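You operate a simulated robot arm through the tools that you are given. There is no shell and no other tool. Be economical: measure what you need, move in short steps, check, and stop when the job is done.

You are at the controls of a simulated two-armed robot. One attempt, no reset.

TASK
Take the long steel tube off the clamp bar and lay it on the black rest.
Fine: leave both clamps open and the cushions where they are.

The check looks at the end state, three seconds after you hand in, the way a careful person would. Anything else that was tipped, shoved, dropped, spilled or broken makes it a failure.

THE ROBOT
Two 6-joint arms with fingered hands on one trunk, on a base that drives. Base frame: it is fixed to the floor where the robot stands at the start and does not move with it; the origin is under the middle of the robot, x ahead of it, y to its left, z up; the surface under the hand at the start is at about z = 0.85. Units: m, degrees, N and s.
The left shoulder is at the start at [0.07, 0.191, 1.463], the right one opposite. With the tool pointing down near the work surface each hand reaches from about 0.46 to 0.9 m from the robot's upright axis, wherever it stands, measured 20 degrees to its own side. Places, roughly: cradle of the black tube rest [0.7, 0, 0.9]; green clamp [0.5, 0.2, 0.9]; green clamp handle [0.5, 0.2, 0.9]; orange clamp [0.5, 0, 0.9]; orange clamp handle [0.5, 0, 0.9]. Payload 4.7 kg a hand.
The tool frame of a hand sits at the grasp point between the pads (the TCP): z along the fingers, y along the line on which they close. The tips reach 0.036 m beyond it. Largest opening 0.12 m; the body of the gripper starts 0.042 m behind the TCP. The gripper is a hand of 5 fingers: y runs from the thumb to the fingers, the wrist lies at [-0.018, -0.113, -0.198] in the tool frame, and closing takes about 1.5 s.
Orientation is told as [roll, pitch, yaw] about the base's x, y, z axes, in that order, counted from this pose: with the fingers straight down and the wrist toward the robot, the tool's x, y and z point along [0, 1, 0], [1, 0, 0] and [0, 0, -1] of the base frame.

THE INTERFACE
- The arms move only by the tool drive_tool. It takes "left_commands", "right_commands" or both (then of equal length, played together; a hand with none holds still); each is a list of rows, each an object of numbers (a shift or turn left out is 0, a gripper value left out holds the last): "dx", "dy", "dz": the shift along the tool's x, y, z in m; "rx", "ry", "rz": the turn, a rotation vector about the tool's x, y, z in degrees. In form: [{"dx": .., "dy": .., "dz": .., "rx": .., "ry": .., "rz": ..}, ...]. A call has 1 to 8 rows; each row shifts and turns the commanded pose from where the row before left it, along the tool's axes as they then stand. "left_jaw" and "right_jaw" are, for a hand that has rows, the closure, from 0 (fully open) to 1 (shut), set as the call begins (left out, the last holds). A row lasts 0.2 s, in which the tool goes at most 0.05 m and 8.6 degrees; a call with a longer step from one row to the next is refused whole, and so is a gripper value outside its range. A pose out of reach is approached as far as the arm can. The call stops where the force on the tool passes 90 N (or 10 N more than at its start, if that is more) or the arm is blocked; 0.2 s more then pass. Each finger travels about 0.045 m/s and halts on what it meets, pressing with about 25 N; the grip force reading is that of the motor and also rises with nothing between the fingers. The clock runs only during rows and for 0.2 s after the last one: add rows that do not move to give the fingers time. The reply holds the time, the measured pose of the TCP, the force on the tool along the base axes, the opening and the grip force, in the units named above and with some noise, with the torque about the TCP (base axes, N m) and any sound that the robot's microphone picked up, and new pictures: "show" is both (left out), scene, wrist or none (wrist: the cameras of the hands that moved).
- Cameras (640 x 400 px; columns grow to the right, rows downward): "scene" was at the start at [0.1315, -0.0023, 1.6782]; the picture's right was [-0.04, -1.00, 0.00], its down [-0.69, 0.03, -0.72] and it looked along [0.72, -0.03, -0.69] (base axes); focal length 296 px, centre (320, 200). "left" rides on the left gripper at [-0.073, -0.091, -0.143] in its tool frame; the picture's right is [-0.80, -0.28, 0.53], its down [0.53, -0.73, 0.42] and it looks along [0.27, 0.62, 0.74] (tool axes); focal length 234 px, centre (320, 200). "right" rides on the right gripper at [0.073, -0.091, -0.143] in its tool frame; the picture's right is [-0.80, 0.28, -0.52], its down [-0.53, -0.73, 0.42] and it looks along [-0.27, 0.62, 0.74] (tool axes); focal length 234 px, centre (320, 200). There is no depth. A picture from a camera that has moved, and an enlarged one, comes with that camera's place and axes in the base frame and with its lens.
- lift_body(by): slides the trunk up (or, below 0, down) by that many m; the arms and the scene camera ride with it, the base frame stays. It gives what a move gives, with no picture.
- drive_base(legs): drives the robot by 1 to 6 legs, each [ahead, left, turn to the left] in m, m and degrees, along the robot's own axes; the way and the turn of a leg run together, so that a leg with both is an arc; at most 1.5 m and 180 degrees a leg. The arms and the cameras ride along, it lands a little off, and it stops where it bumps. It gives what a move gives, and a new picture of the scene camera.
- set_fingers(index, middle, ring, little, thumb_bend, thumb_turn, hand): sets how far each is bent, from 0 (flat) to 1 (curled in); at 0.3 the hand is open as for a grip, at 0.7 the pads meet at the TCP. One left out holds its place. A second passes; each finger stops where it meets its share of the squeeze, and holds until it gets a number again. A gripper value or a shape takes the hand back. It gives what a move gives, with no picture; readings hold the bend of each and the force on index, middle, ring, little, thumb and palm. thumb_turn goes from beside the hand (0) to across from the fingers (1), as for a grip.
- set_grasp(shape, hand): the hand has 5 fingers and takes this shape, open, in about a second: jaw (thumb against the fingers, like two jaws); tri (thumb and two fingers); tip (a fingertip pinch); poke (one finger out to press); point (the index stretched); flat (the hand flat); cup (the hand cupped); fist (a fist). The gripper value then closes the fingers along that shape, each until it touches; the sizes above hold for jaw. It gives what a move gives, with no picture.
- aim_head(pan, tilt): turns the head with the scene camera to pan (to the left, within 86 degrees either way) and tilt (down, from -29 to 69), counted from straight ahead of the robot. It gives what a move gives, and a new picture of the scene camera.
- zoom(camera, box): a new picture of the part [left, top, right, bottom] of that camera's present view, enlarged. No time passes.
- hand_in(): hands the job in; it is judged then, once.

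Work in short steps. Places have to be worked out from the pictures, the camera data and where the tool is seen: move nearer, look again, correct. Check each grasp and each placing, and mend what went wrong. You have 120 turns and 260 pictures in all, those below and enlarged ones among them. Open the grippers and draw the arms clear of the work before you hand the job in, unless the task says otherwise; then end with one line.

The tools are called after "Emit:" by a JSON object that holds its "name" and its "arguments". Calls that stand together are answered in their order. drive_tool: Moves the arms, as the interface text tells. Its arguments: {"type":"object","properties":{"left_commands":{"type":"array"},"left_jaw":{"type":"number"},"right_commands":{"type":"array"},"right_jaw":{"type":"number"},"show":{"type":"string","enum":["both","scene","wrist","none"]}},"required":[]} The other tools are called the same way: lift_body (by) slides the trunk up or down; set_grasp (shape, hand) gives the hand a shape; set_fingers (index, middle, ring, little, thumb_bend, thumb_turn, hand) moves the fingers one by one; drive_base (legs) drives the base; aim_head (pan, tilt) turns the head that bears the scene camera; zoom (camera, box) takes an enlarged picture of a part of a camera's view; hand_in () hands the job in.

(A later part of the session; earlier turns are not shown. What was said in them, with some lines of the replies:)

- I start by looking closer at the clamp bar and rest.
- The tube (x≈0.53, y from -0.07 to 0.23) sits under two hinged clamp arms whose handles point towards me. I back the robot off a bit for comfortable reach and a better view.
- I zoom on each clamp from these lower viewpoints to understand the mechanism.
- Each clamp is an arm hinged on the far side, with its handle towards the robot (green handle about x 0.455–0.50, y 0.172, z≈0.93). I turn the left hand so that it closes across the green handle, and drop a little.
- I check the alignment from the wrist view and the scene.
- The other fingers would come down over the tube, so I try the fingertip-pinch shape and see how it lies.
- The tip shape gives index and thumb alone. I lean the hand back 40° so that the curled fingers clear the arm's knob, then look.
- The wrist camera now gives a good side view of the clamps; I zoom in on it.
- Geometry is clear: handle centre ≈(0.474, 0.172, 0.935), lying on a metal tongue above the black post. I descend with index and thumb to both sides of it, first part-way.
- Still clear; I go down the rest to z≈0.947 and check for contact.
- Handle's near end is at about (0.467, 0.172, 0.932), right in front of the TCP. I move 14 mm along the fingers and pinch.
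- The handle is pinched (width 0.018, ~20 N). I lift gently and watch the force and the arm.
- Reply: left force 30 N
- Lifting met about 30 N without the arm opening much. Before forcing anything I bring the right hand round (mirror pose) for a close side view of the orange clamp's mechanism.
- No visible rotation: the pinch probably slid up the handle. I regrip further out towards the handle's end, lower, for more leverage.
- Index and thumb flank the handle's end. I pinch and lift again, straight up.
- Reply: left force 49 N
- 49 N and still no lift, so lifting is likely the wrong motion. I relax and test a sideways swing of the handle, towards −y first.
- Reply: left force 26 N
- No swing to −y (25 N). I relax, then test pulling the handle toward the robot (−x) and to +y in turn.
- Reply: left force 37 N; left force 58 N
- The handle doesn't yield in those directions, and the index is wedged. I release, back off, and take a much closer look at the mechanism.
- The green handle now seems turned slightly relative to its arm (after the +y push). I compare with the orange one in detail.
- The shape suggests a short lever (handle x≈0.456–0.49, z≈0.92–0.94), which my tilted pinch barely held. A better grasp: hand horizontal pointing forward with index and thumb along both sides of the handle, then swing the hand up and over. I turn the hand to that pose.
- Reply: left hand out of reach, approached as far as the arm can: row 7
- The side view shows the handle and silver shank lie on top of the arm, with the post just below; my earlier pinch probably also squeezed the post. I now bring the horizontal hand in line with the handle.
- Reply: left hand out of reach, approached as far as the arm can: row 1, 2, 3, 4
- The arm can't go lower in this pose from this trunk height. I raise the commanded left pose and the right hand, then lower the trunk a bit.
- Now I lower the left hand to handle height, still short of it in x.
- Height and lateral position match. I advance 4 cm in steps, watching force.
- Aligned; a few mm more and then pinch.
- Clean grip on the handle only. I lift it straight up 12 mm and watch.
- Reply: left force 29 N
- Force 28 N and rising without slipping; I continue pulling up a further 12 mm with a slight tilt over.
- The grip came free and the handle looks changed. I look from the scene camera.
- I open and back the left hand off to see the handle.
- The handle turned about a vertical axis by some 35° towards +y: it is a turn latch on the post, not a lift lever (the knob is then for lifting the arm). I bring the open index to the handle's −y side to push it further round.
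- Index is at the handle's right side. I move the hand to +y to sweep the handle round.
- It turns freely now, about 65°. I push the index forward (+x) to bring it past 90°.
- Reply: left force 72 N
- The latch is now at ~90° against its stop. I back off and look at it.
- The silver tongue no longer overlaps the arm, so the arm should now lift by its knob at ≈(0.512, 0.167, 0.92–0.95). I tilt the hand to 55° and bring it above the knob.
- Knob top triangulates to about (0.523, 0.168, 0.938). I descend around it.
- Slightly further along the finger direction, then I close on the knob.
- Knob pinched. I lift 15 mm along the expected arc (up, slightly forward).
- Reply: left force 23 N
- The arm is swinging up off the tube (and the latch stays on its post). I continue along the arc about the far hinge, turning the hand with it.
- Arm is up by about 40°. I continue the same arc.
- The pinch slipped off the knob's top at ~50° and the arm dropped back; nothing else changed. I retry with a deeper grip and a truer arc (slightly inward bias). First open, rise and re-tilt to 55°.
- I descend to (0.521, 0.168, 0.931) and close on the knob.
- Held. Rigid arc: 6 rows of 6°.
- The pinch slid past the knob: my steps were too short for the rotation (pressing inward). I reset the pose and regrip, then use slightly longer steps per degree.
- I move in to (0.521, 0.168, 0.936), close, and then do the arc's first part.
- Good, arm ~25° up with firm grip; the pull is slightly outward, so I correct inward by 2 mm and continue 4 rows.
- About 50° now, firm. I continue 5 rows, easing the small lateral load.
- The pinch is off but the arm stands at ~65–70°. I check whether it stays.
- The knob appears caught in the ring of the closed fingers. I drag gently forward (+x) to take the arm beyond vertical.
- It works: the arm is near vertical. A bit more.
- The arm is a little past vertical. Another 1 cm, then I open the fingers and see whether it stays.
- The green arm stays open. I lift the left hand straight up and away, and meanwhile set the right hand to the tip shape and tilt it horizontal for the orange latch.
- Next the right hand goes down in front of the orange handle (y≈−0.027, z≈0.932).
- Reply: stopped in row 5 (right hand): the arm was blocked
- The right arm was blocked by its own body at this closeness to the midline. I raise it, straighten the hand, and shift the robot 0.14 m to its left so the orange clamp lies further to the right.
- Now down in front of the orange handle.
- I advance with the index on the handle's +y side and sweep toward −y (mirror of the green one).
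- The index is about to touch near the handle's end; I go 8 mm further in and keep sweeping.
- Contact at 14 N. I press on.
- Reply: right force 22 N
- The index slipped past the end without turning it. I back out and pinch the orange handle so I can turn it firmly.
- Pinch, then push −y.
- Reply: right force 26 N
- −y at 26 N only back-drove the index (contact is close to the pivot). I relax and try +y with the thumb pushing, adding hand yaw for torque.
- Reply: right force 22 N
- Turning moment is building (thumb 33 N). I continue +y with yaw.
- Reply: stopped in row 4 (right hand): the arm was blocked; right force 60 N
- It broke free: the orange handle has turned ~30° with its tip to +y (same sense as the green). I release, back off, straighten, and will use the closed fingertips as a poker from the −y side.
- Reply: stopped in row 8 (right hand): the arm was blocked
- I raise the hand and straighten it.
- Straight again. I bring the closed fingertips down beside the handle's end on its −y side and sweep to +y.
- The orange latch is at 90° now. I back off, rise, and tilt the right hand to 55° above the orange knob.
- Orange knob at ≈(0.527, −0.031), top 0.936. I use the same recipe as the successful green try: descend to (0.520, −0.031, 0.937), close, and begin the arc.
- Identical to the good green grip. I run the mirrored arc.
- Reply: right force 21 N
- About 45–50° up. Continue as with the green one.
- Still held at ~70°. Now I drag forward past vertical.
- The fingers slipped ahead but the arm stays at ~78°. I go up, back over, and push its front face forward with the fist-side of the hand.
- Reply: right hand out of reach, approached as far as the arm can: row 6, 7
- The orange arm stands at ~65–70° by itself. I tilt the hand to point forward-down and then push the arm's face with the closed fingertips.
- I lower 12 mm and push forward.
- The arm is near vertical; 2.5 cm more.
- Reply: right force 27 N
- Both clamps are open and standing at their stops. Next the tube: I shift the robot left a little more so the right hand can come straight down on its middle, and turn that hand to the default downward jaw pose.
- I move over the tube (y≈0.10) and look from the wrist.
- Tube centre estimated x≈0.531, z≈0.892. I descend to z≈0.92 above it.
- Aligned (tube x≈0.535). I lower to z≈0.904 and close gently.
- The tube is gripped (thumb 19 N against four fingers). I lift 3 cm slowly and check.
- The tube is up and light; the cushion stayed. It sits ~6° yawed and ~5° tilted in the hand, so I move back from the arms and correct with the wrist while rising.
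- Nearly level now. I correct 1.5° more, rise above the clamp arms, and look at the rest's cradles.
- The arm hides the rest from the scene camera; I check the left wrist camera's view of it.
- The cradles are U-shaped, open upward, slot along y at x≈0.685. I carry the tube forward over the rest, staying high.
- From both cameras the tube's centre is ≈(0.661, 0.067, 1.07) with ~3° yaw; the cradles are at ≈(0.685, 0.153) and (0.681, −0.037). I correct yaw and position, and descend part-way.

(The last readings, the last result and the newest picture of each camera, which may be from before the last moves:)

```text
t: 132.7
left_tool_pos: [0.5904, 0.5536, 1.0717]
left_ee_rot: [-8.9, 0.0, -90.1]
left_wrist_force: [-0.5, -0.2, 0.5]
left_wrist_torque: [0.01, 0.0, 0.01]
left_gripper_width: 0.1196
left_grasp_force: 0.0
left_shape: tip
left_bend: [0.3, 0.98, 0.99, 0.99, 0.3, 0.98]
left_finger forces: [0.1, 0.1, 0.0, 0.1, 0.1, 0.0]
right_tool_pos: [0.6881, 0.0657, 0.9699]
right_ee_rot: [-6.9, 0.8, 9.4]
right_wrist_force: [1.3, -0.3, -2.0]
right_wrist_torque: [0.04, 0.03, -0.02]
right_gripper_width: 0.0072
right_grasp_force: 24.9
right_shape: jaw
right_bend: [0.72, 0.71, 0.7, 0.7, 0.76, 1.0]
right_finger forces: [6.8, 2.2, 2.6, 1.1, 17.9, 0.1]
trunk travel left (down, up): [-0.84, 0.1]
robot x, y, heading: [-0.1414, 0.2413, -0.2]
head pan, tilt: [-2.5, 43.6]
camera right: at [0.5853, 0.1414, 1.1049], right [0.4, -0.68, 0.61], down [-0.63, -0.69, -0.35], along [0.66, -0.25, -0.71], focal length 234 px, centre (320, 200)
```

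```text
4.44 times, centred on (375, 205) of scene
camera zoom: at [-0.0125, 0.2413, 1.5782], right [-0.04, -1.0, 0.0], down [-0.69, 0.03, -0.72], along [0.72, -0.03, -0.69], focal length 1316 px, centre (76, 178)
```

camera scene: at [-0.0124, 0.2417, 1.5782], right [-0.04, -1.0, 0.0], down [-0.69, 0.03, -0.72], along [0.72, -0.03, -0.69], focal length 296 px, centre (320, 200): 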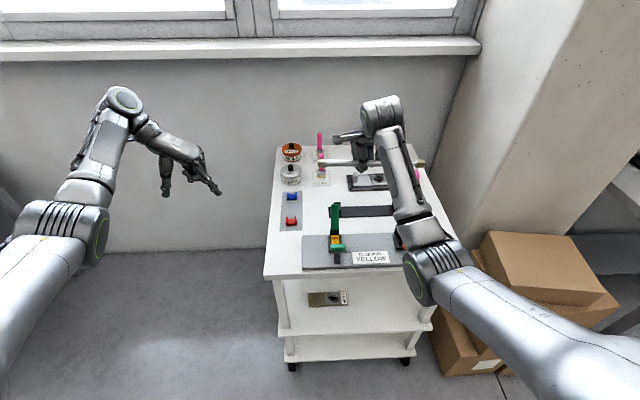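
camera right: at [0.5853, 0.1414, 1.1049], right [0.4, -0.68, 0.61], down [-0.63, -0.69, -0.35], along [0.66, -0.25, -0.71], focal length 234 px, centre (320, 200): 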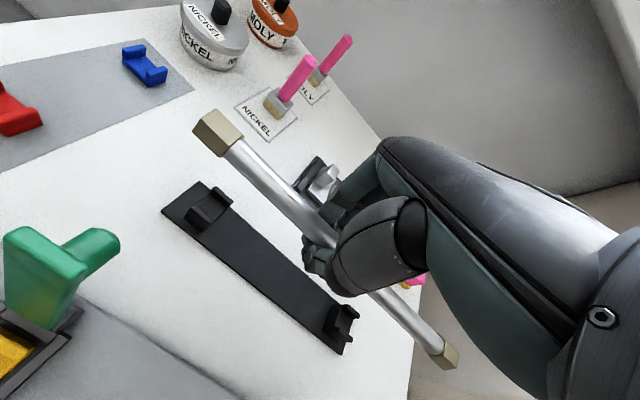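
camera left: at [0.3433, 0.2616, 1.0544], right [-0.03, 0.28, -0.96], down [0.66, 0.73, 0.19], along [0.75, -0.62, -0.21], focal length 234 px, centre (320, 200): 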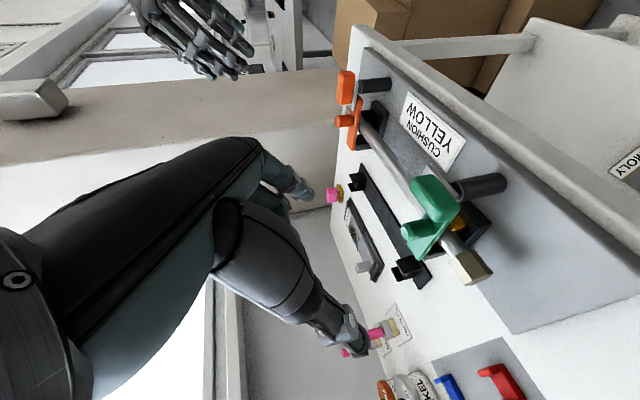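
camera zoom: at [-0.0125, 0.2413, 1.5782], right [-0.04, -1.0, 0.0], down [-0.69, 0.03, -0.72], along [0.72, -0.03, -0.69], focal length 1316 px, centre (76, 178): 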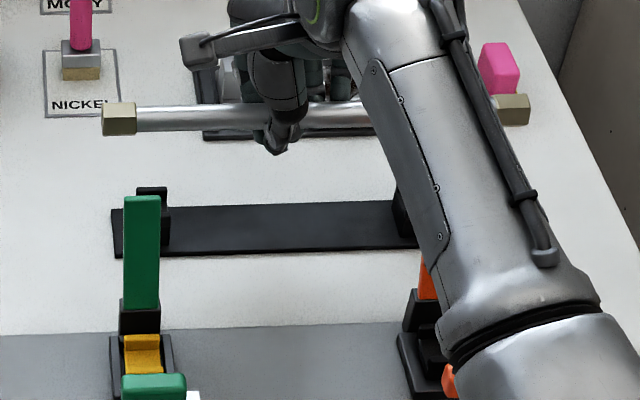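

The tube is level, parallel to y, centred ≈(0.691, 0.039, 0.963); cradle centre ≈(0.6865, 0.0535). I correct that and lower to about 3 cm above the cradles.

Emit:
{"name": "drive_tool", "arguments": {"right_commands": [{"dy": -0.0021, "dx": 0.015}, {"dz": 0.02, "dx": 0.0024}, {"dz": 0.02, "dx": 0.0024}, {"dz": 0.012, "dx": 0.0015}, {}], "show": "wrist"}}

Emit:
{"name": "zoom", "arguments": {"camera": "right", "box": [170, 90, 350, 250]}}

Emit:
{"name": "zoom", "arguments": {"camera": "right", "box": [300, 270, 480, 400]}}

Emit:
{"name": "zoom", "arguments": {"camera": "scene", "box": [310, 160, 440, 250]}}

```text
t: 133.9
left_tool_pos: [0.5904, 0.5518, 1.0736]
left_ee_rot: [-9.0, 0.1, -90.1]
left_wrist_force: [-0.1, 0.6, -0.1]
left_wrist_torque: [0.02, -0.03, -0.01]
left_gripper_width: 0.1198
left_grasp_force: 0.1
left_shape: tip
left_bend: [0.3, 0.98, 0.99, 0.99, 0.3, 0.98]
left_finger forces: [0.0, 0.1, 0.1, 0.0, 0.1, 0.0]
right_tool_pos: [0.6808, 0.0817, 0.9151]
right_ee_rot: [-6.9, 0.7, 9.2]
right_wrist_force: [-0.8, -0.4, -1.2]
right_wrist_torque: [0.04, 0.04, -0.02]
right_gripper_width: 0.0072
right_grasp_force: 24.6
right_shape: jaw
right_bend: [0.72, 0.71, 0.7, 0.7, 0.76, 1.0]
right_finger forces: [6.8, 2.2, 2.6, 1.1, 17.8, 0.1]
trunk travel left (down, up): [-0.84, 0.1]
robot x, y, heading: [-0.1439, 0.2409, 0.0]
head pan, tilt: [-2.5, 43.6]
camera right: at [0.5793, 0.1571, 1.0499], right [0.4, -0.68, 0.61], down [-0.63, -0.69, -0.35], along [0.66, -0.25, -0.71], focal length 234 px, centre (320, 200)
```

right: 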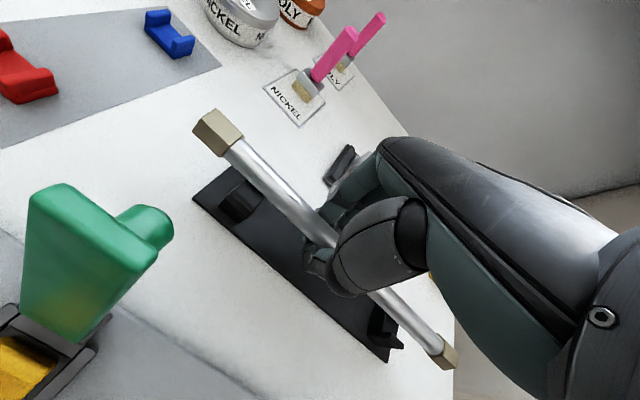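

```text
2.50 times, centred on (260, 170) of right
camera zoom: at [0.5793, 0.1571, 1.0499], right [0.4, -0.68, 0.61], down [-0.63, -0.69, -0.35], along [0.66, -0.25, -0.71], focal length 585 px, centre (470, 275)
```

zoom: 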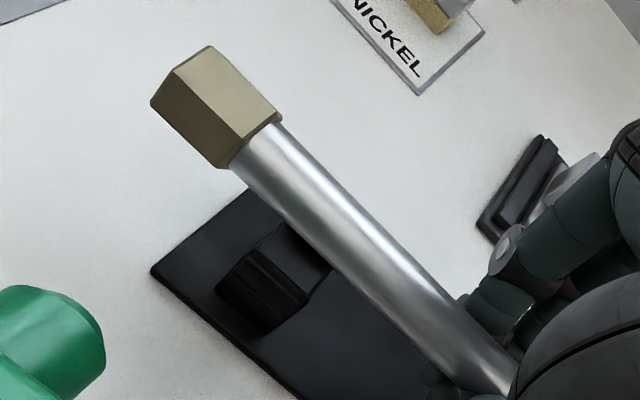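

```text
3.08 times, centred on (390, 335) of right
camera zoom: at [0.5793, 0.1571, 1.0499], right [0.4, -0.68, 0.61], down [-0.63, -0.69, -0.35], along [0.66, -0.25, -0.71], focal length 720 px, centre (105, -215)
```

zoom: 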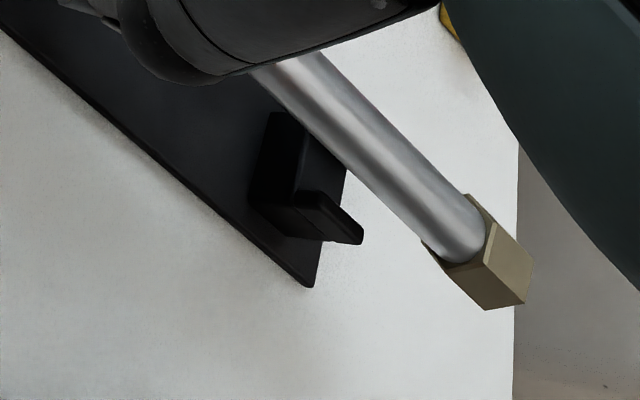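

```text
4.44 times, centred on (375, 205) of scene
camera zoom: at [-0.0122, 0.2409, 1.5781], right [-0.04, -1.0, 0.0], down [-0.69, 0.03, -0.72], along [0.72, -0.03, -0.69], focal length 1316 px, centre (76, 178)
```

zoom: 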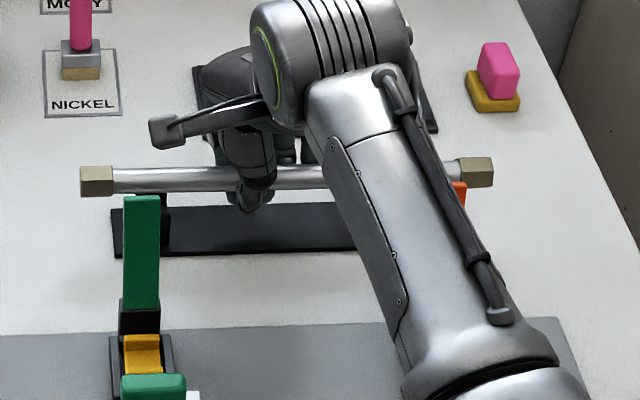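

Looks close to aligned; I lower another 12 mm and compare tube against prongs at nearly equal depth.

Emit:
{"name": "drive_tool", "arguments": {"right_commands": [{"dz": 0.006, "dx": 0.0007}, {"dz": 0.006, "dx": 0.0007}, {}], "show": "none"}}

Emit:
{"name": "zoom", "arguments": {"camera": "right", "box": [180, 110, 320, 230]}}

Emit:
{"name": "zoom", "arguments": {"camera": "right", "box": [330, 270, 480, 390]}}

Emit:
{"name": "zoom", "arguments": {"camera": "scene", "box": [320, 185, 370, 220]}}

```text
t: 134.7
left_tool_pos: [0.5899, 0.5533, 1.0721]
left_ee_rot: [-8.9, -0.1, -90.1]
left_wrist_force: [-0.4, 0.3, 0.1]
left_wrist_torque: [0.0, 0.01, -0.01]
left_gripper_width: 0.1195
left_grasp_force: 0.0
left_shape: tip
left_bend: [0.3, 0.98, 0.99, 0.99, 0.3, 0.98]
left_finger forces: [0.1, 0.0, 0.1, 0.0, 0.0, 0.1]
right_tool_pos: [0.6812, 0.0819, 0.9029]
right_ee_rot: [-7.0, 0.8, 9.4]
right_wrist_force: [-0.7, -0.7, -2.2]
right_wrist_torque: [0.07, 0.02, -0.02]
right_gripper_width: 0.0072
right_grasp_force: 24.9
right_shape: jaw
right_bend: [0.72, 0.71, 0.7, 0.7, 0.76, 1.0]
right_finger forces: [6.8, 2.2, 2.6, 1.1, 17.7, 0.1]
trunk travel left (down, up): [-0.84, 0.1]
robot x, y, heading: [-0.1418, 0.2442, -0.3]
head pan, tilt: [-2.5, 43.6]
```

```text
3.33 times, centred on (250, 170) of right
camera zoom: at [0.5789, 0.157, 1.0375], right [0.4, -0.68, 0.61], down [-0.63, -0.69, -0.35], along [0.66, -0.25, -0.71], focal length 781 px, centre (553, 300)
```

zoom: 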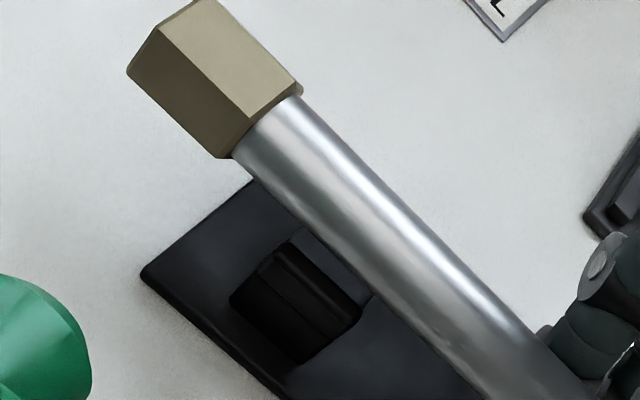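

```text
3.33 times, centred on (405, 330) of right
camera zoom: at [0.5789, 0.157, 1.0375], right [0.4, -0.68, 0.61], down [-0.63, -0.69, -0.35], along [0.66, -0.25, -0.71], focal length 781 px, centre (37, -233)
```

zoom: 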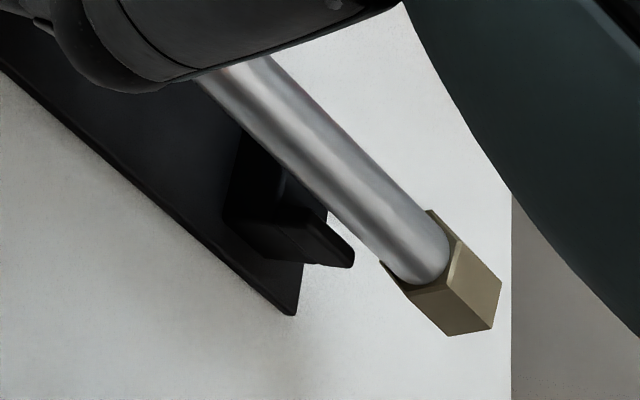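

```text
11.43 times, centred on (345, 202) of scene
camera zoom: at [-0.0121, 0.2412, 1.5781], right [-0.04, -1.0, 0.0], down [-0.69, 0.03, -0.72], along [0.72, -0.03, -0.69], focal length 3384 px, centre (34, 171)
```

zoom: 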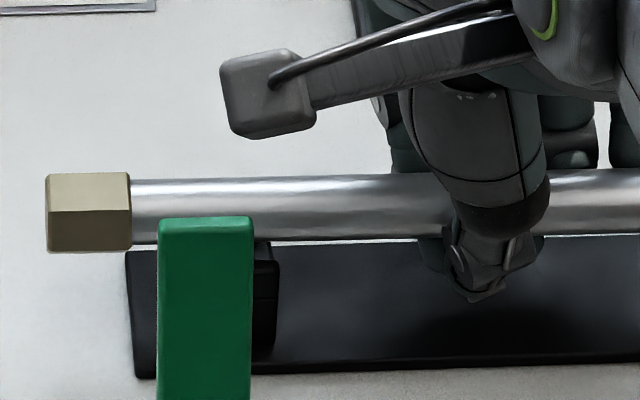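

Against the near prongs the tube is about 8 mm too near the robot. I shift +8 mm in x and look again.

Emit:
{"name": "drive_tool", "arguments": {"right_commands": [{"dy": 0.0079, "dx": -0.0013}, {}], "show": "none"}}

Emit:
{"name": "zoom", "arguments": {"camera": "right", "box": [180, 110, 320, 230]}}

Emit:
{"name": "zoom", "arguments": {"camera": "right", "box": [330, 270, 480, 390]}}

Emit:
{"name": "zoom", "arguments": {"camera": "left", "box": [220, 60, 360, 180]}}

```text
t: 135.3
left_tool_pos: [0.5909, 0.5533, 1.0732]
left_ee_rot: [-9.0, 0.0, -90.1]
left_wrist_force: [-0.4, 0.2, -0.1]
left_wrist_torque: [0.03, 0.03, 0.0]
left_gripper_width: 0.1197
left_grasp_force: 0.0
left_shape: tip
left_bend: [0.3, 0.98, 0.99, 0.99, 0.3, 0.98]
left_finger forces: [0.0, 0.0, 0.0, 0.1, 0.0, 0.1]
right_tool_pos: [0.6904, 0.0825, 0.902]
right_ee_rot: [-6.9, 0.8, 9.3]
right_wrist_force: [-0.5, 0.0, -2.2]
right_wrist_torque: [0.01, -0.01, 0.03]
right_gripper_width: 0.0071
right_grasp_force: 25.5
right_shape: jaw
right_bend: [0.72, 0.71, 0.7, 0.7, 0.76, 1.0]
right_finger forces: [6.9, 2.2, 2.7, 1.1, 17.9, 0.0]
trunk travel left (down, up): [-0.84, 0.1]
robot x, y, heading: [-0.1423, 0.239, -0.0]
head pan, tilt: [-2.5, 43.6]
```

```text
3.33 times, centred on (250, 170) of right
camera zoom: at [0.5871, 0.1568, 1.0374], right [0.4, -0.68, 0.61], down [-0.63, -0.69, -0.35], along [0.66, -0.25, -0.71], focal length 781 px, centre (553, 300)
```

zoom: 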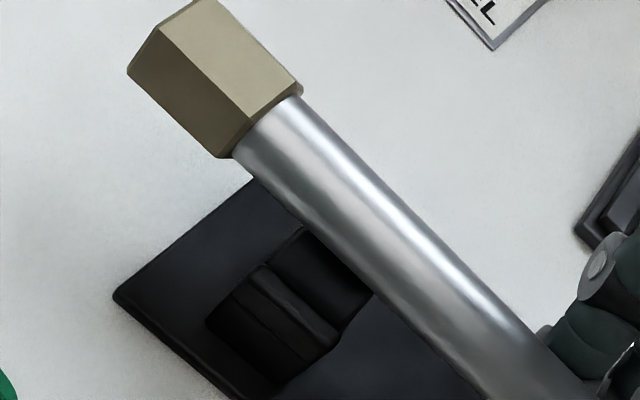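

```text
3.33 times, centred on (405, 330) of right
camera zoom: at [0.5871, 0.1568, 1.0374], right [0.4, -0.68, 0.61], down [-0.63, -0.69, -0.35], along [0.66, -0.25, -0.71], focal length 781 px, centre (37, -233)
```

zoom: 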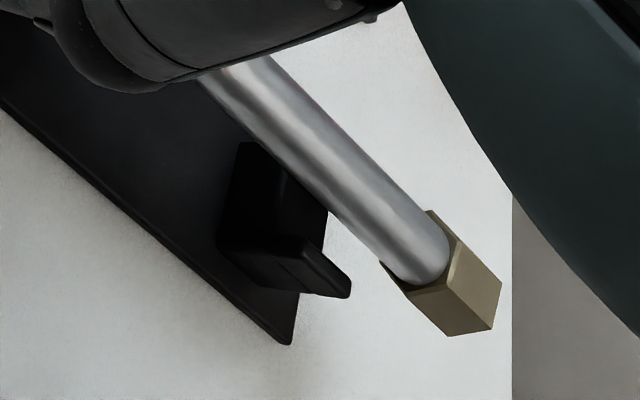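

```text
3.33 times, centred on (290, 120) of left
camera zoom: at [0.54, 0.6432, 1.226], right [-0.88, 0.28, -0.39], down [0.46, 0.73, -0.5], along [0.15, -0.62, -0.77], focal length 781 px, centre (420, 467)
```

zoom: 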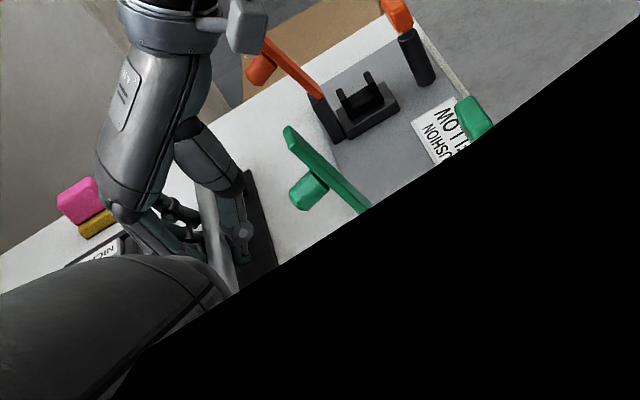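

The left wrist camera can give an end-on view along the tube. I turn and lower the left hand for that (well clear of the table).

Emit:
{"name": "drive_tool", "arguments": {"left_commands": [{"rx": -7}, {"rx": -7}, {"rx": -7}, {"rx": -7}, {"rx": -7}, {"dx": 0.04}, {"dz": 0.04}, {}], "show": "wrist"}}

```text
t: 137.1
left_tool_pos: [0.5879, 0.5263, 1.04]
left_ee_rot: [-10.9, -34.5, -83.8]
left_wrist_force: [0.3, 0.6, 0.3]
left_wrist_torque: [0.01, 0.02, 0.0]
left_gripper_width: 0.1199
left_grasp_force: 0.0
left_shape: tip
left_bend: [0.3, 0.98, 0.99, 0.99, 0.3, 0.98]
left_finger forces: [0.0, 0.1, 0.0, 0.0, 0.0, 0.1]
left hand out of reach, approached as far as the arm can: row 6
right_tool_pos: [0.6886, 0.0821, 0.9025]
right_ee_rot: [-6.9, 0.8, 9.3]
right_wrist_force: [0.1, 0.6, -2.6]
right_wrist_torque: [0.08, 0.02, -0.02]
right_gripper_width: 0.0073
right_grasp_force: 25.2
right_shape: jaw
right_bend: [0.72, 0.71, 0.7, 0.7, 0.76, 1.0]
right_finger forces: [6.9, 2.1, 2.6, 1.1, 17.9, 0.1]
trunk travel left (down, up): [-0.84, 0.1]
robot x, y, heading: [-0.1467, 0.2415, 0.0]
head pan, tilt: [-2.5, 43.6]
camera left: at [0.5269, 0.6824, 1.1158], right [-0.89, -0.07, -0.46], down [0.41, 0.36, -0.84], along [0.22, -0.93, -0.29], focal length 234 px, centre (320, 200)
```

left: 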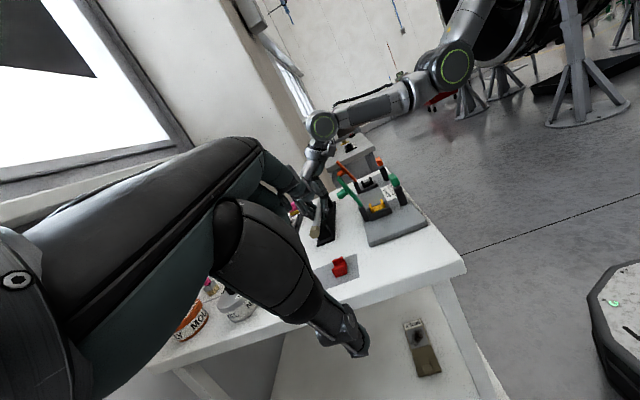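

Emit:
{"name": "zoom", "arguments": {"camera": "left", "box": [290, 190, 350, 250]}}

```text
6.67 times, centred on (320, 220) of left
camera zoom: at [0.5269, 0.6824, 1.1158], right [-0.89, -0.07, -0.46], down [0.41, 0.36, -0.84], along [0.22, -0.93, -0.29], focal length 1561 px, centre (320, 67)
```

zoom: 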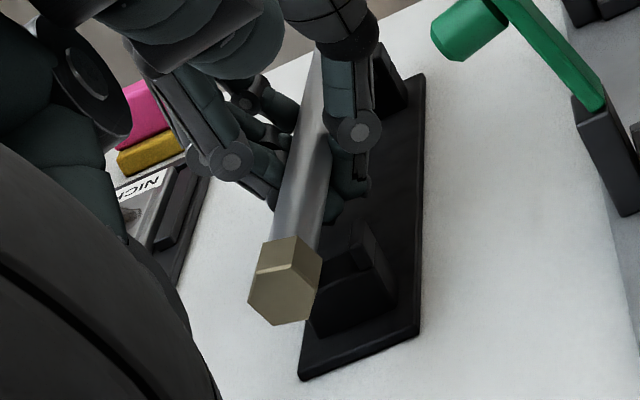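

End-on, the tube now sits ~6 mm too far from the near prong (gap 21 mm vs 15 mm for centre), about 1 cm above the prong tops. I shift back 5 mm and re-check in this view.

Emit:
{"name": "drive_tool", "arguments": {"right_commands": [{"dy": -0.005, "dx": 0.0008}, {}], "show": "none"}}

Emit:
{"name": "zoom", "arguments": {"camera": "left", "box": [300, 200, 340, 240]}}

```text
t: 137.7
left_tool_pos: [0.5887, 0.5256, 1.0402]
left_ee_rot: [-10.8, -34.5, -83.8]
left_wrist_force: [-0.6, 0.7, 0.9]
left_wrist_torque: [0.0, -0.01, 0.0]
left_gripper_width: 0.1199
left_grasp_force: 0.0
left_shape: tip
left_bend: [0.3, 0.98, 0.99, 0.99, 0.3, 0.98]
left_finger forces: [0.0, 0.0, 0.0, 0.0, 0.0, 0.0]
right_tool_pos: [0.6837, 0.0814, 0.903]
right_ee_rot: [-6.9, 0.8, 9.2]
right_wrist_force: [-0.9, 0.6, -1.6]
right_wrist_torque: [0.03, 0.02, -0.05]
right_gripper_width: 0.0073
right_grasp_force: 24.9
right_shape: jaw
right_bend: [0.72, 0.71, 0.7, 0.7, 0.76, 1.0]
right_finger forces: [6.9, 2.3, 2.5, 1.0, 17.8, 0.0]
trunk travel left (down, up): [-0.84, 0.1]
robot x, y, heading: [-0.1433, 0.2446, -0.1]
head pan, tilt: [-2.5, 43.6]
```

```text
10.00 times, centred on (320, 220) of left
camera zoom: at [0.527, 0.6823, 1.1158], right [-0.89, -0.07, -0.46], down [0.41, 0.36, -0.84], along [0.22, -0.93, -0.29], focal length 2342 px, centre (320, 0)
```

zoom: 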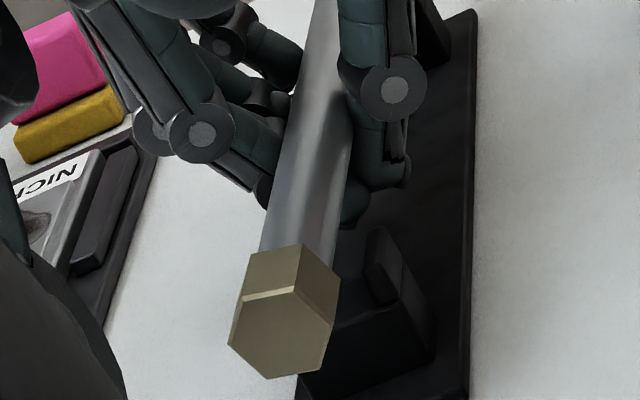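

Now the tube is within ~1–2 mm of the slot's centre line, ~1 cm above the prong tops. I lower it in small steps watching the force.

Emit:
{"name": "drive_tool", "arguments": {"right_commands": [{"dz": 0.004, "dx": 0.0005}, {"dz": 0.004, "dx": 0.0005}, {"dz": 0.003, "dx": 0.0004}, {}], "show": "none"}}

Emit:
{"name": "zoom", "arguments": {"camera": "left", "box": [300, 200, 340, 240]}}

Emit:
{"name": "zoom", "arguments": {"camera": "right", "box": [330, 270, 480, 390]}}

Emit:
{"name": "zoom", "arguments": {"camera": "right", "box": [180, 110, 320, 230]}}

```text
t: 138.7
left_tool_pos: [0.5902, 0.5263, 1.0391]
left_ee_rot: [-10.9, -34.4, -83.8]
left_wrist_force: [-0.2, -0.7, 0.0]
left_wrist_torque: [-0.01, 0.01, 0.01]
left_gripper_width: 0.1197
left_grasp_force: 0.0
left_shape: tip
left_bend: [0.3, 0.98, 0.99, 0.99, 0.3, 0.98]
left_finger forces: [0.0, 0.1, 0.0, 0.0, 0.0, 0.0]
right_tool_pos: [0.6853, 0.0822, 0.8918]
right_ee_rot: [-7.0, 0.8, 9.4]
right_wrist_force: [0.1, -0.3, -1.9]
right_wrist_torque: [0.06, 0.01, 0.02]
right_gripper_width: 0.0073
right_grasp_force: 25.0
right_shape: jaw
right_bend: [0.72, 0.71, 0.7, 0.7, 0.76, 1.0]
right_finger forces: [6.9, 2.2, 2.5, 1.1, 17.7, 0.0]
trunk travel left (down, up): [-0.84, 0.1]
robot x, y, heading: [-0.1418, 0.2417, -0.2]
head pan, tilt: [-2.5, 43.6]
```

```text
10.00 times, centred on (320, 220) of left
camera zoom: at [0.5271, 0.6824, 1.1158], right [-0.89, -0.07, -0.46], down [0.41, 0.36, -0.84], along [0.22, -0.93, -0.29], focal length 2342 px, centre (320, 0)
```

zoom: 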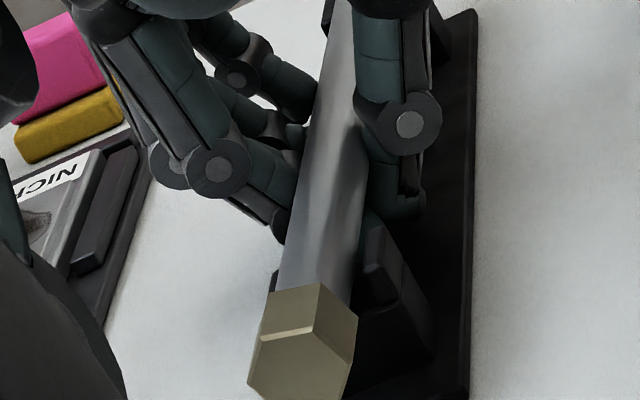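

```text
3.33 times, centred on (405, 330) of right
camera zoom: at [0.583, 0.1567, 1.0265], right [0.4, -0.68, 0.61], down [-0.63, -0.69, -0.35], along [0.66, -0.25, -0.71], focal length 781 px, centre (37, -233)
```

zoom: 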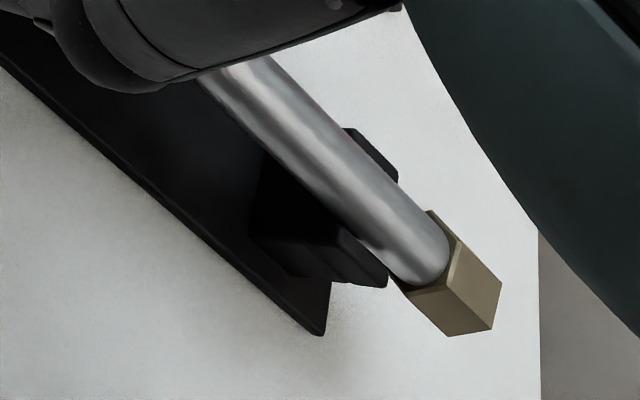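

```text
3.33 times, centred on (250, 170) of right
camera zoom: at [0.583, 0.1567, 1.0265], right [0.4, -0.68, 0.61], down [-0.63, -0.69, -0.35], along [0.66, -0.25, -0.71], focal length 781 px, centre (553, 300)
```

zoom: 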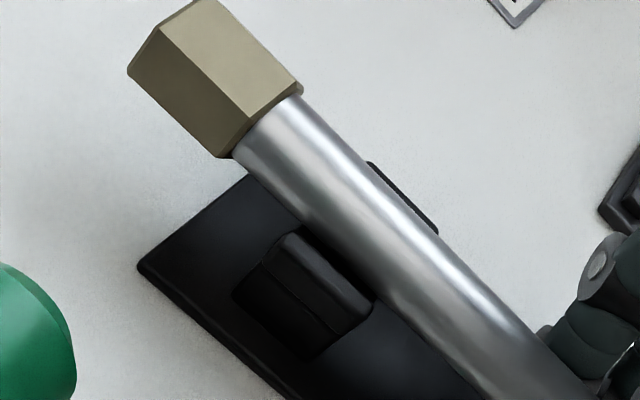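

The tube is between the prongs at both cradles. I keep lowering until it seats.

Emit:
{"name": "drive_tool", "arguments": {"right_commands": [{"dz": 0.003, "dx": 0.0004}, {"dz": 0.003, "dx": 0.0004}, {}], "show": "none"}}

Emit:
{"name": "zoom", "arguments": {"camera": "left", "box": [300, 200, 340, 240]}}

Emit:
{"name": "zoom", "arguments": {"camera": "right", "box": [330, 270, 480, 390]}}

```text
t: 139.5
left_tool_pos: [0.5884, 0.5271, 1.0399]
left_ee_rot: [-10.8, -34.5, -83.8]
left_wrist_force: [-0.4, 0.0, -0.3]
left_wrist_torque: [-0.02, 0.02, 0.0]
left_gripper_width: 0.1196
left_grasp_force: 0.0
left_shape: tip
left_bend: [0.3, 0.98, 0.99, 0.99, 0.3, 0.98]
left_finger forces: [0.1, 0.1, 0.0, 0.0, 0.0, 0.0]
right_tool_pos: [0.6851, 0.0809, 0.8856]
right_ee_rot: [-6.9, 0.7, 9.4]
right_wrist_force: [-0.6, 0.0, 3.7]
right_wrist_torque: [-0.04, -0.03, 0.01]
right_gripper_width: 0.0071
right_grasp_force: 25.5
right_shape: jaw
right_bend: [0.72, 0.71, 0.7, 0.7, 0.76, 1.0]
right_finger forces: [3.6, 0.0, 1.5, 1.6, 0.1, 0.0]
trunk travel left (down, up): [-0.84, 0.1]
robot x, y, heading: [-0.1436, 0.2459, -0.1]
head pan, tilt: [-2.5, 43.6]
```

```text
10.00 times, centred on (320, 220) of left
camera zoom: at [0.5265, 0.6825, 1.1161], right [-0.89, -0.07, -0.46], down [0.41, 0.36, -0.84], along [0.22, -0.93, -0.29], focal length 2342 px, centre (320, 0)
```

zoom: 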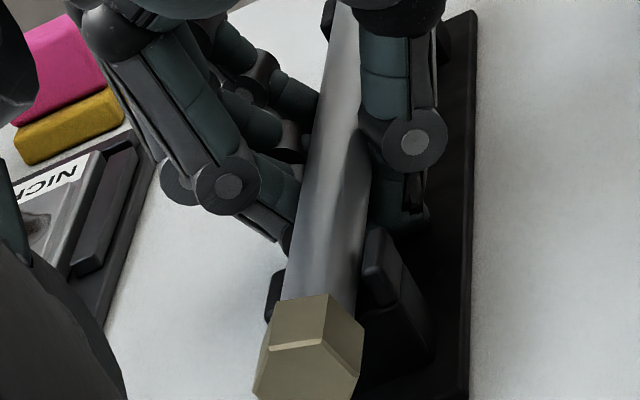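

```text
3.33 times, centred on (405, 330) of right
camera zoom: at [0.5825, 0.1571, 1.0213], right [0.4, -0.68, 0.61], down [-0.63, -0.69, -0.35], along [0.66, -0.25, -0.71], focal length 781 px, centre (37, -233)
```

zoom: 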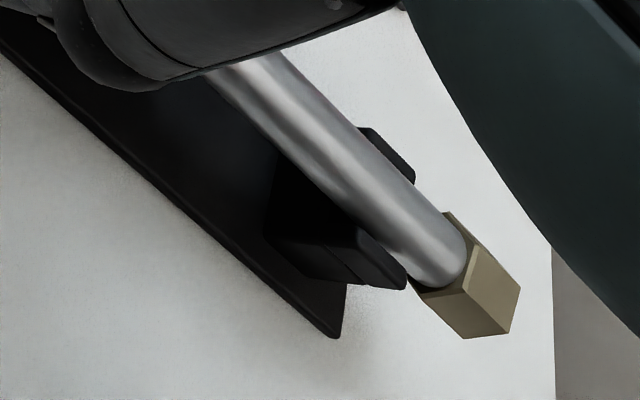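

Contact: the load has gone onto the rest. I ease up 1.5 mm and open the hand.

Emit:
{"name": "drive_tool", "arguments": {"right_commands": [{"dz": -0.0015}, {}, {}, {}, {}, {}, {}], "right_jaw": 0.4, "show": "none"}}

Emit:
{"name": "zoom", "arguments": {"camera": "left", "box": [290, 190, 350, 250]}}

Emit:
{"name": "zoom", "arguments": {"camera": "right", "box": [150, 90, 480, 400]}}

```text
t: 141.1
left_tool_pos: [0.588, 0.5271, 1.0402]
left_ee_rot: [-10.9, -34.5, -83.9]
left_wrist_force: [-0.4, -0.2, 0.6]
left_wrist_torque: [0.02, 0.01, -0.01]
left_gripper_width: 0.1199
left_grasp_force: 0.0
left_shape: tip
left_bend: [0.3, 0.98, 0.99, 0.99, 0.3, 0.98]
left_finger forces: [0.1, 0.0, 0.0, 0.0, 0.0, 0.1]
right_tool_pos: [0.6843, 0.0812, 0.8886]
right_ee_rot: [-6.9, 0.8, 9.4]
right_wrist_force: [-1.3, 0.6, 2.1]
right_wrist_torque: [0.04, -0.1, 0.03]
right_gripper_width: 0.0708
right_grasp_force: 0.1
right_shape: jaw
right_bend: [0.74, 0.41, 0.38, 0.42, 0.66, 1.0]
right_finger forces: [3.0, 0.0, 0.1, 0.1, 0.0, 0.0]
trunk travel left (down, up): [-0.84, 0.1]
robot x, y, heading: [-0.1442, 0.2438, -0.1]
head pan, tilt: [-2.5, 43.6]
```

```text
6.67 times, centred on (320, 220) of left
camera zoom: at [0.5263, 0.6825, 1.1163], right [-0.89, -0.07, -0.46], down [0.41, 0.36, -0.84], along [0.22, -0.93, -0.29], focal length 1561 px, centre (320, 67)
```

zoom: 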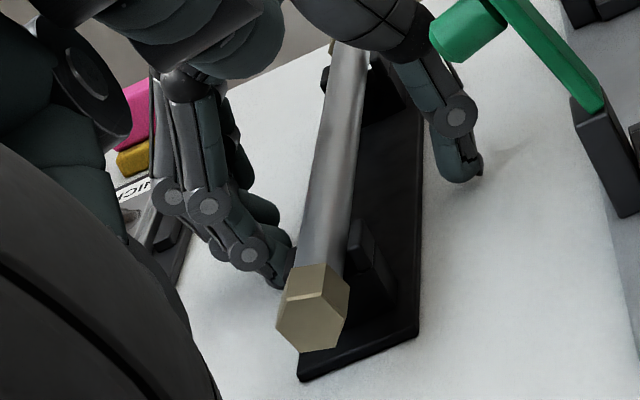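

```text
1.29 times, centred on (315, 245) of right
camera zoom: at [0.5821, 0.1571, 1.0228], right [0.4, -0.68, 0.61], down [-0.63, -0.69, -0.35], along [0.66, -0.25, -0.71], focal length 302 px, centre (326, 142)
```

zoom: 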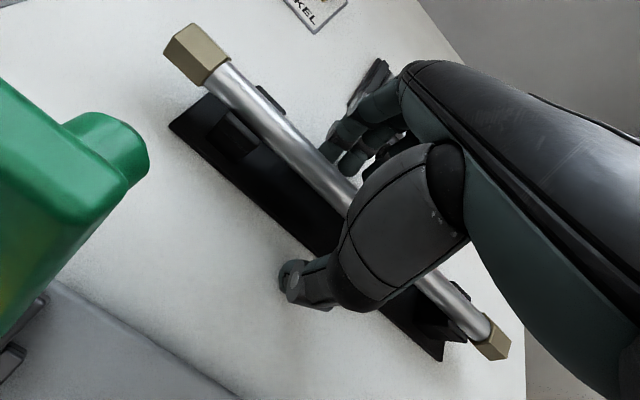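

Thumb and three fingers opened; the index seems caught (3 N). I raise the hand 4 mm gently while opening.

Emit:
{"name": "drive_tool", "arguments": {"right_commands": [{"dz": -0.002}, {"dz": -0.002}, {}, {}, {}], "right_jaw": 0.2, "show": "none"}}

Emit:
{"name": "zoom", "arguments": {"camera": "left", "box": [290, 190, 350, 250]}}

```text
t: 142.3
left_tool_pos: [0.588, 0.5253, 1.0397]
left_ee_rot: [-11.0, -34.5, -83.9]
left_wrist_force: [0.7, 0.5, -0.2]
left_wrist_torque: [-0.03, -0.02, -0.01]
left_gripper_width: 0.1197
left_grasp_force: 0.1
left_shape: tip
left_bend: [0.3, 0.98, 0.99, 0.99, 0.3, 0.98]
left_finger forces: [0.1, 0.0, 0.0, 0.1, 0.1, 0.0]
right_tool_pos: [0.6851, 0.0816, 0.8914]
right_ee_rot: [-6.8, 0.8, 9.3]
right_wrist_force: [-1.1, -0.1, -0.8]
right_wrist_torque: [0.02, -0.04, 0.0]
right_gripper_width: 0.0956
right_grasp_force: 0.0
right_shape: jaw
right_bend: [0.26, 0.34, 0.32, 0.33, 0.52, 0.99]
right_finger forces: [0.1, 0.0, 0.0, 0.1, 0.1, 0.0]
trunk travel left (down, up): [-0.84, 0.1]
robot x, y, heading: [-0.1425, 0.2424, -0.1]
head pan, tilt: [-2.5, 43.6]
```

```text
6.67 times, centred on (320, 220) of left
camera zoom: at [0.5267, 0.6824, 1.116], right [-0.89, -0.07, -0.46], down [0.41, 0.36, -0.84], along [0.22, -0.93, -0.29], focal length 1561 px, centre (320, 67)
```

zoom: 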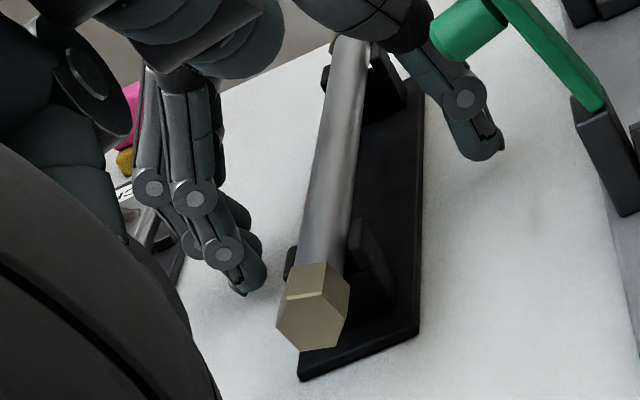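

The hand is free and the tube lies in both cradles. I raise straight up.

Emit:
{"name": "drive_tool", "arguments": {"right_commands": [{"dz": -0.02}, {"dz": -0.03}, {"dz": -0.045}, {"dz": -0.045}, {"dz": -0.045}, {"dz": -0.03}], "show": "none"}}

Emit:
{"name": "drive_tool", "arguments": {"right_commands": [{"dx": -0.045}, {"dx": -0.045}, {"dx": -0.045}, {"dx": -0.045}, {"dx": -0.045}, {"dx": -0.045}], "right_jaw": 0, "show": "scene"}}

Emit:
{"name": "zoom", "arguments": {"camera": "scene", "box": [260, 130, 480, 280]}}

Emit:
{"name": "zoom", "arguments": {"camera": "left", "box": [290, 150, 410, 260]}}

```text
t: 143.7
left_tool_pos: [0.5893, 0.5264, 1.0393]
left_ee_rot: [-10.9, -34.4, -83.9]
left_wrist_force: [-0.5, -0.5, 0.6]
left_wrist_torque: [0.01, 0.02, 0.03]
left_gripper_width: 0.1199
left_grasp_force: 0.0
left_shape: tip
left_bend: [0.3, 0.98, 0.99, 0.99, 0.3, 0.98]
left_finger forces: [0.0, 0.0, 0.0, 0.0, 0.0, 0.0]
right_tool_pos: [0.6826, 0.1097, 1.1065]
right_ee_rot: [-6.9, 0.9, 9.2]
right_wrist_force: [1.1, 0.4, 0.4]
right_wrist_torque: [0.03, 0.02, 0.01]
right_gripper_width: 0.0959
right_grasp_force: 0.1
right_shape: jaw
right_bend: [0.26, 0.34, 0.32, 0.33, 0.52, 0.99]
right_finger forces: [0.1, 0.0, 0.1, 0.0, 0.0, 0.0]
trunk travel left (down, up): [-0.84, 0.1]
robot x, y, heading: [-0.1408, 0.2466, 0.1]
head pan, tilt: [-2.5, 43.6]
```

```text
t: 145.1
left_tool_pos: [0.5884, 0.5251, 1.0401]
left_ee_rot: [-10.9, -34.4, -83.7]
left_wrist_force: [-0.1, 0.4, -0.3]
left_wrist_torque: [-0.02, -0.02, -0.02]
left_gripper_width: 0.1195
left_grasp_force: 0.0
left_shape: tip
left_bend: [0.3, 0.98, 0.99, 0.99, 0.3, 0.98]
left_finger forces: [0.1, 0.0, 0.0, 0.0, 0.0, 0.0]
right_tool_pos: [0.7266, -0.158, 1.1374]
right_ee_rot: [-6.9, 0.6, 9.4]
right_wrist_force: [0.0, -0.7, -0.5]
right_wrist_torque: [0.01, 0.02, 0.03]
right_gripper_width: 0.1196
right_grasp_force: 0.1
right_shape: jaw
right_bend: [0.3, 0.3, 0.3, 0.3, 0.3, 0.98]
right_finger forces: [0.0, 0.0, 0.0, 0.1, 0.0, 0.1]
trunk travel left (down, up): [-0.84, 0.1]
robot x, y, heading: [-0.1427, 0.2435, 0.3]
head pan, tilt: [-2.5, 43.6]
camera scene: at [-0.0126, 0.2396, 1.5782], right [-0.04, -1.0, 0.0], down [-0.69, 0.03, -0.72], along [0.72, -0.03, -0.69], focal length 296 px, centre (320, 200)
```

scene: 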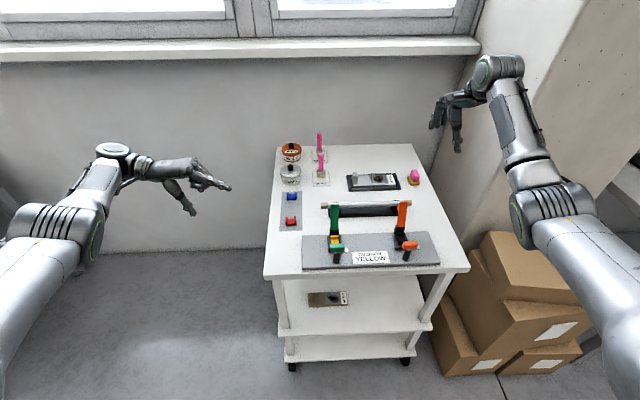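

```text
2.67 times, centred on (370, 205) of scene
camera zoom: at [-0.0126, 0.2396, 1.5782], right [-0.04, -1.0, 0.0], down [-0.69, 0.03, -0.72], along [0.72, -0.03, -0.69], focal length 790 px, centre (187, 187)
```

zoom: 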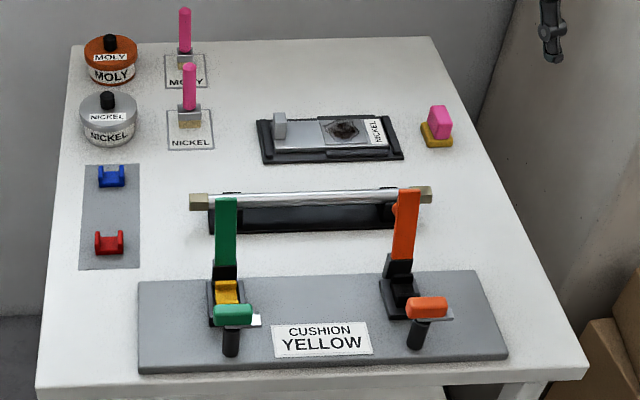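

```text
3.64 times, centred on (350, 205) of left
camera zoom: at [0.5266, 0.6815, 1.1165], right [-0.89, -0.07, -0.46], down [0.41, 0.36, -0.84], along [0.22, -0.93, -0.29], focal length 852 px, centre (211, 182)
```

zoom: 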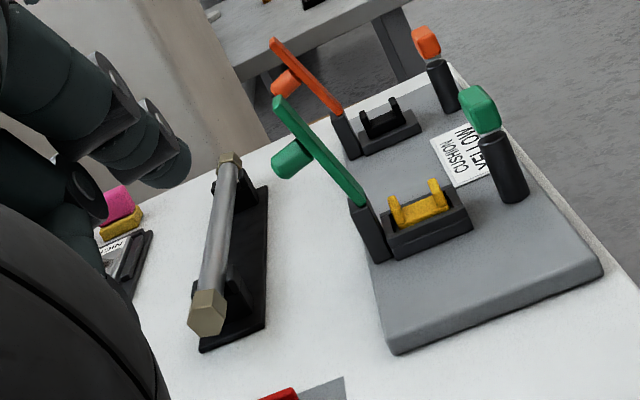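

Everything is in place; one close look at the rest before handing in.

Emit:
{"name": "zoom", "arguments": {"camera": "scene", "box": [315, 185, 415, 240]}}

```text
6.40 times, centred on (365, 212) of scene
camera zoom: at [-0.0126, 0.2396, 1.5782], right [-0.04, -1.0, 0.0], down [-0.69, 0.03, -0.72], along [0.72, -0.03, -0.69], focal length 1895 px, centre (32, 120)
```

zoom: 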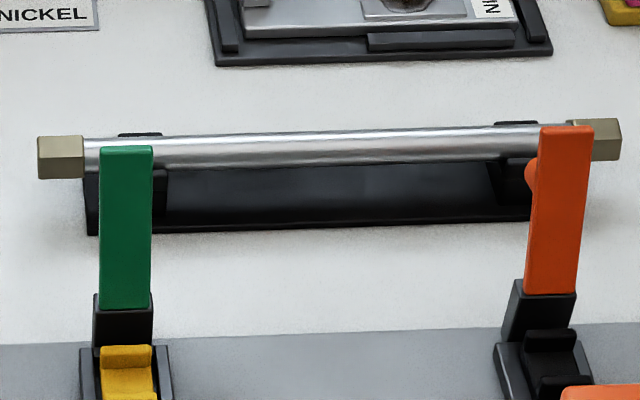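

The tube lies in both cradles, both clamps stay open, the yellow cushion is in its place, and both hands are empty and clear. I hand in.

Emit:
{"name": "hand_in", "arguments": {}}

```text
The job is handed in.
```

The steel tube is off the clamp bar and lies in both cradles of the black rest. Both clamps stand open, the cushions are where they were, and I saw nothing else tipped, shoved or dropped.
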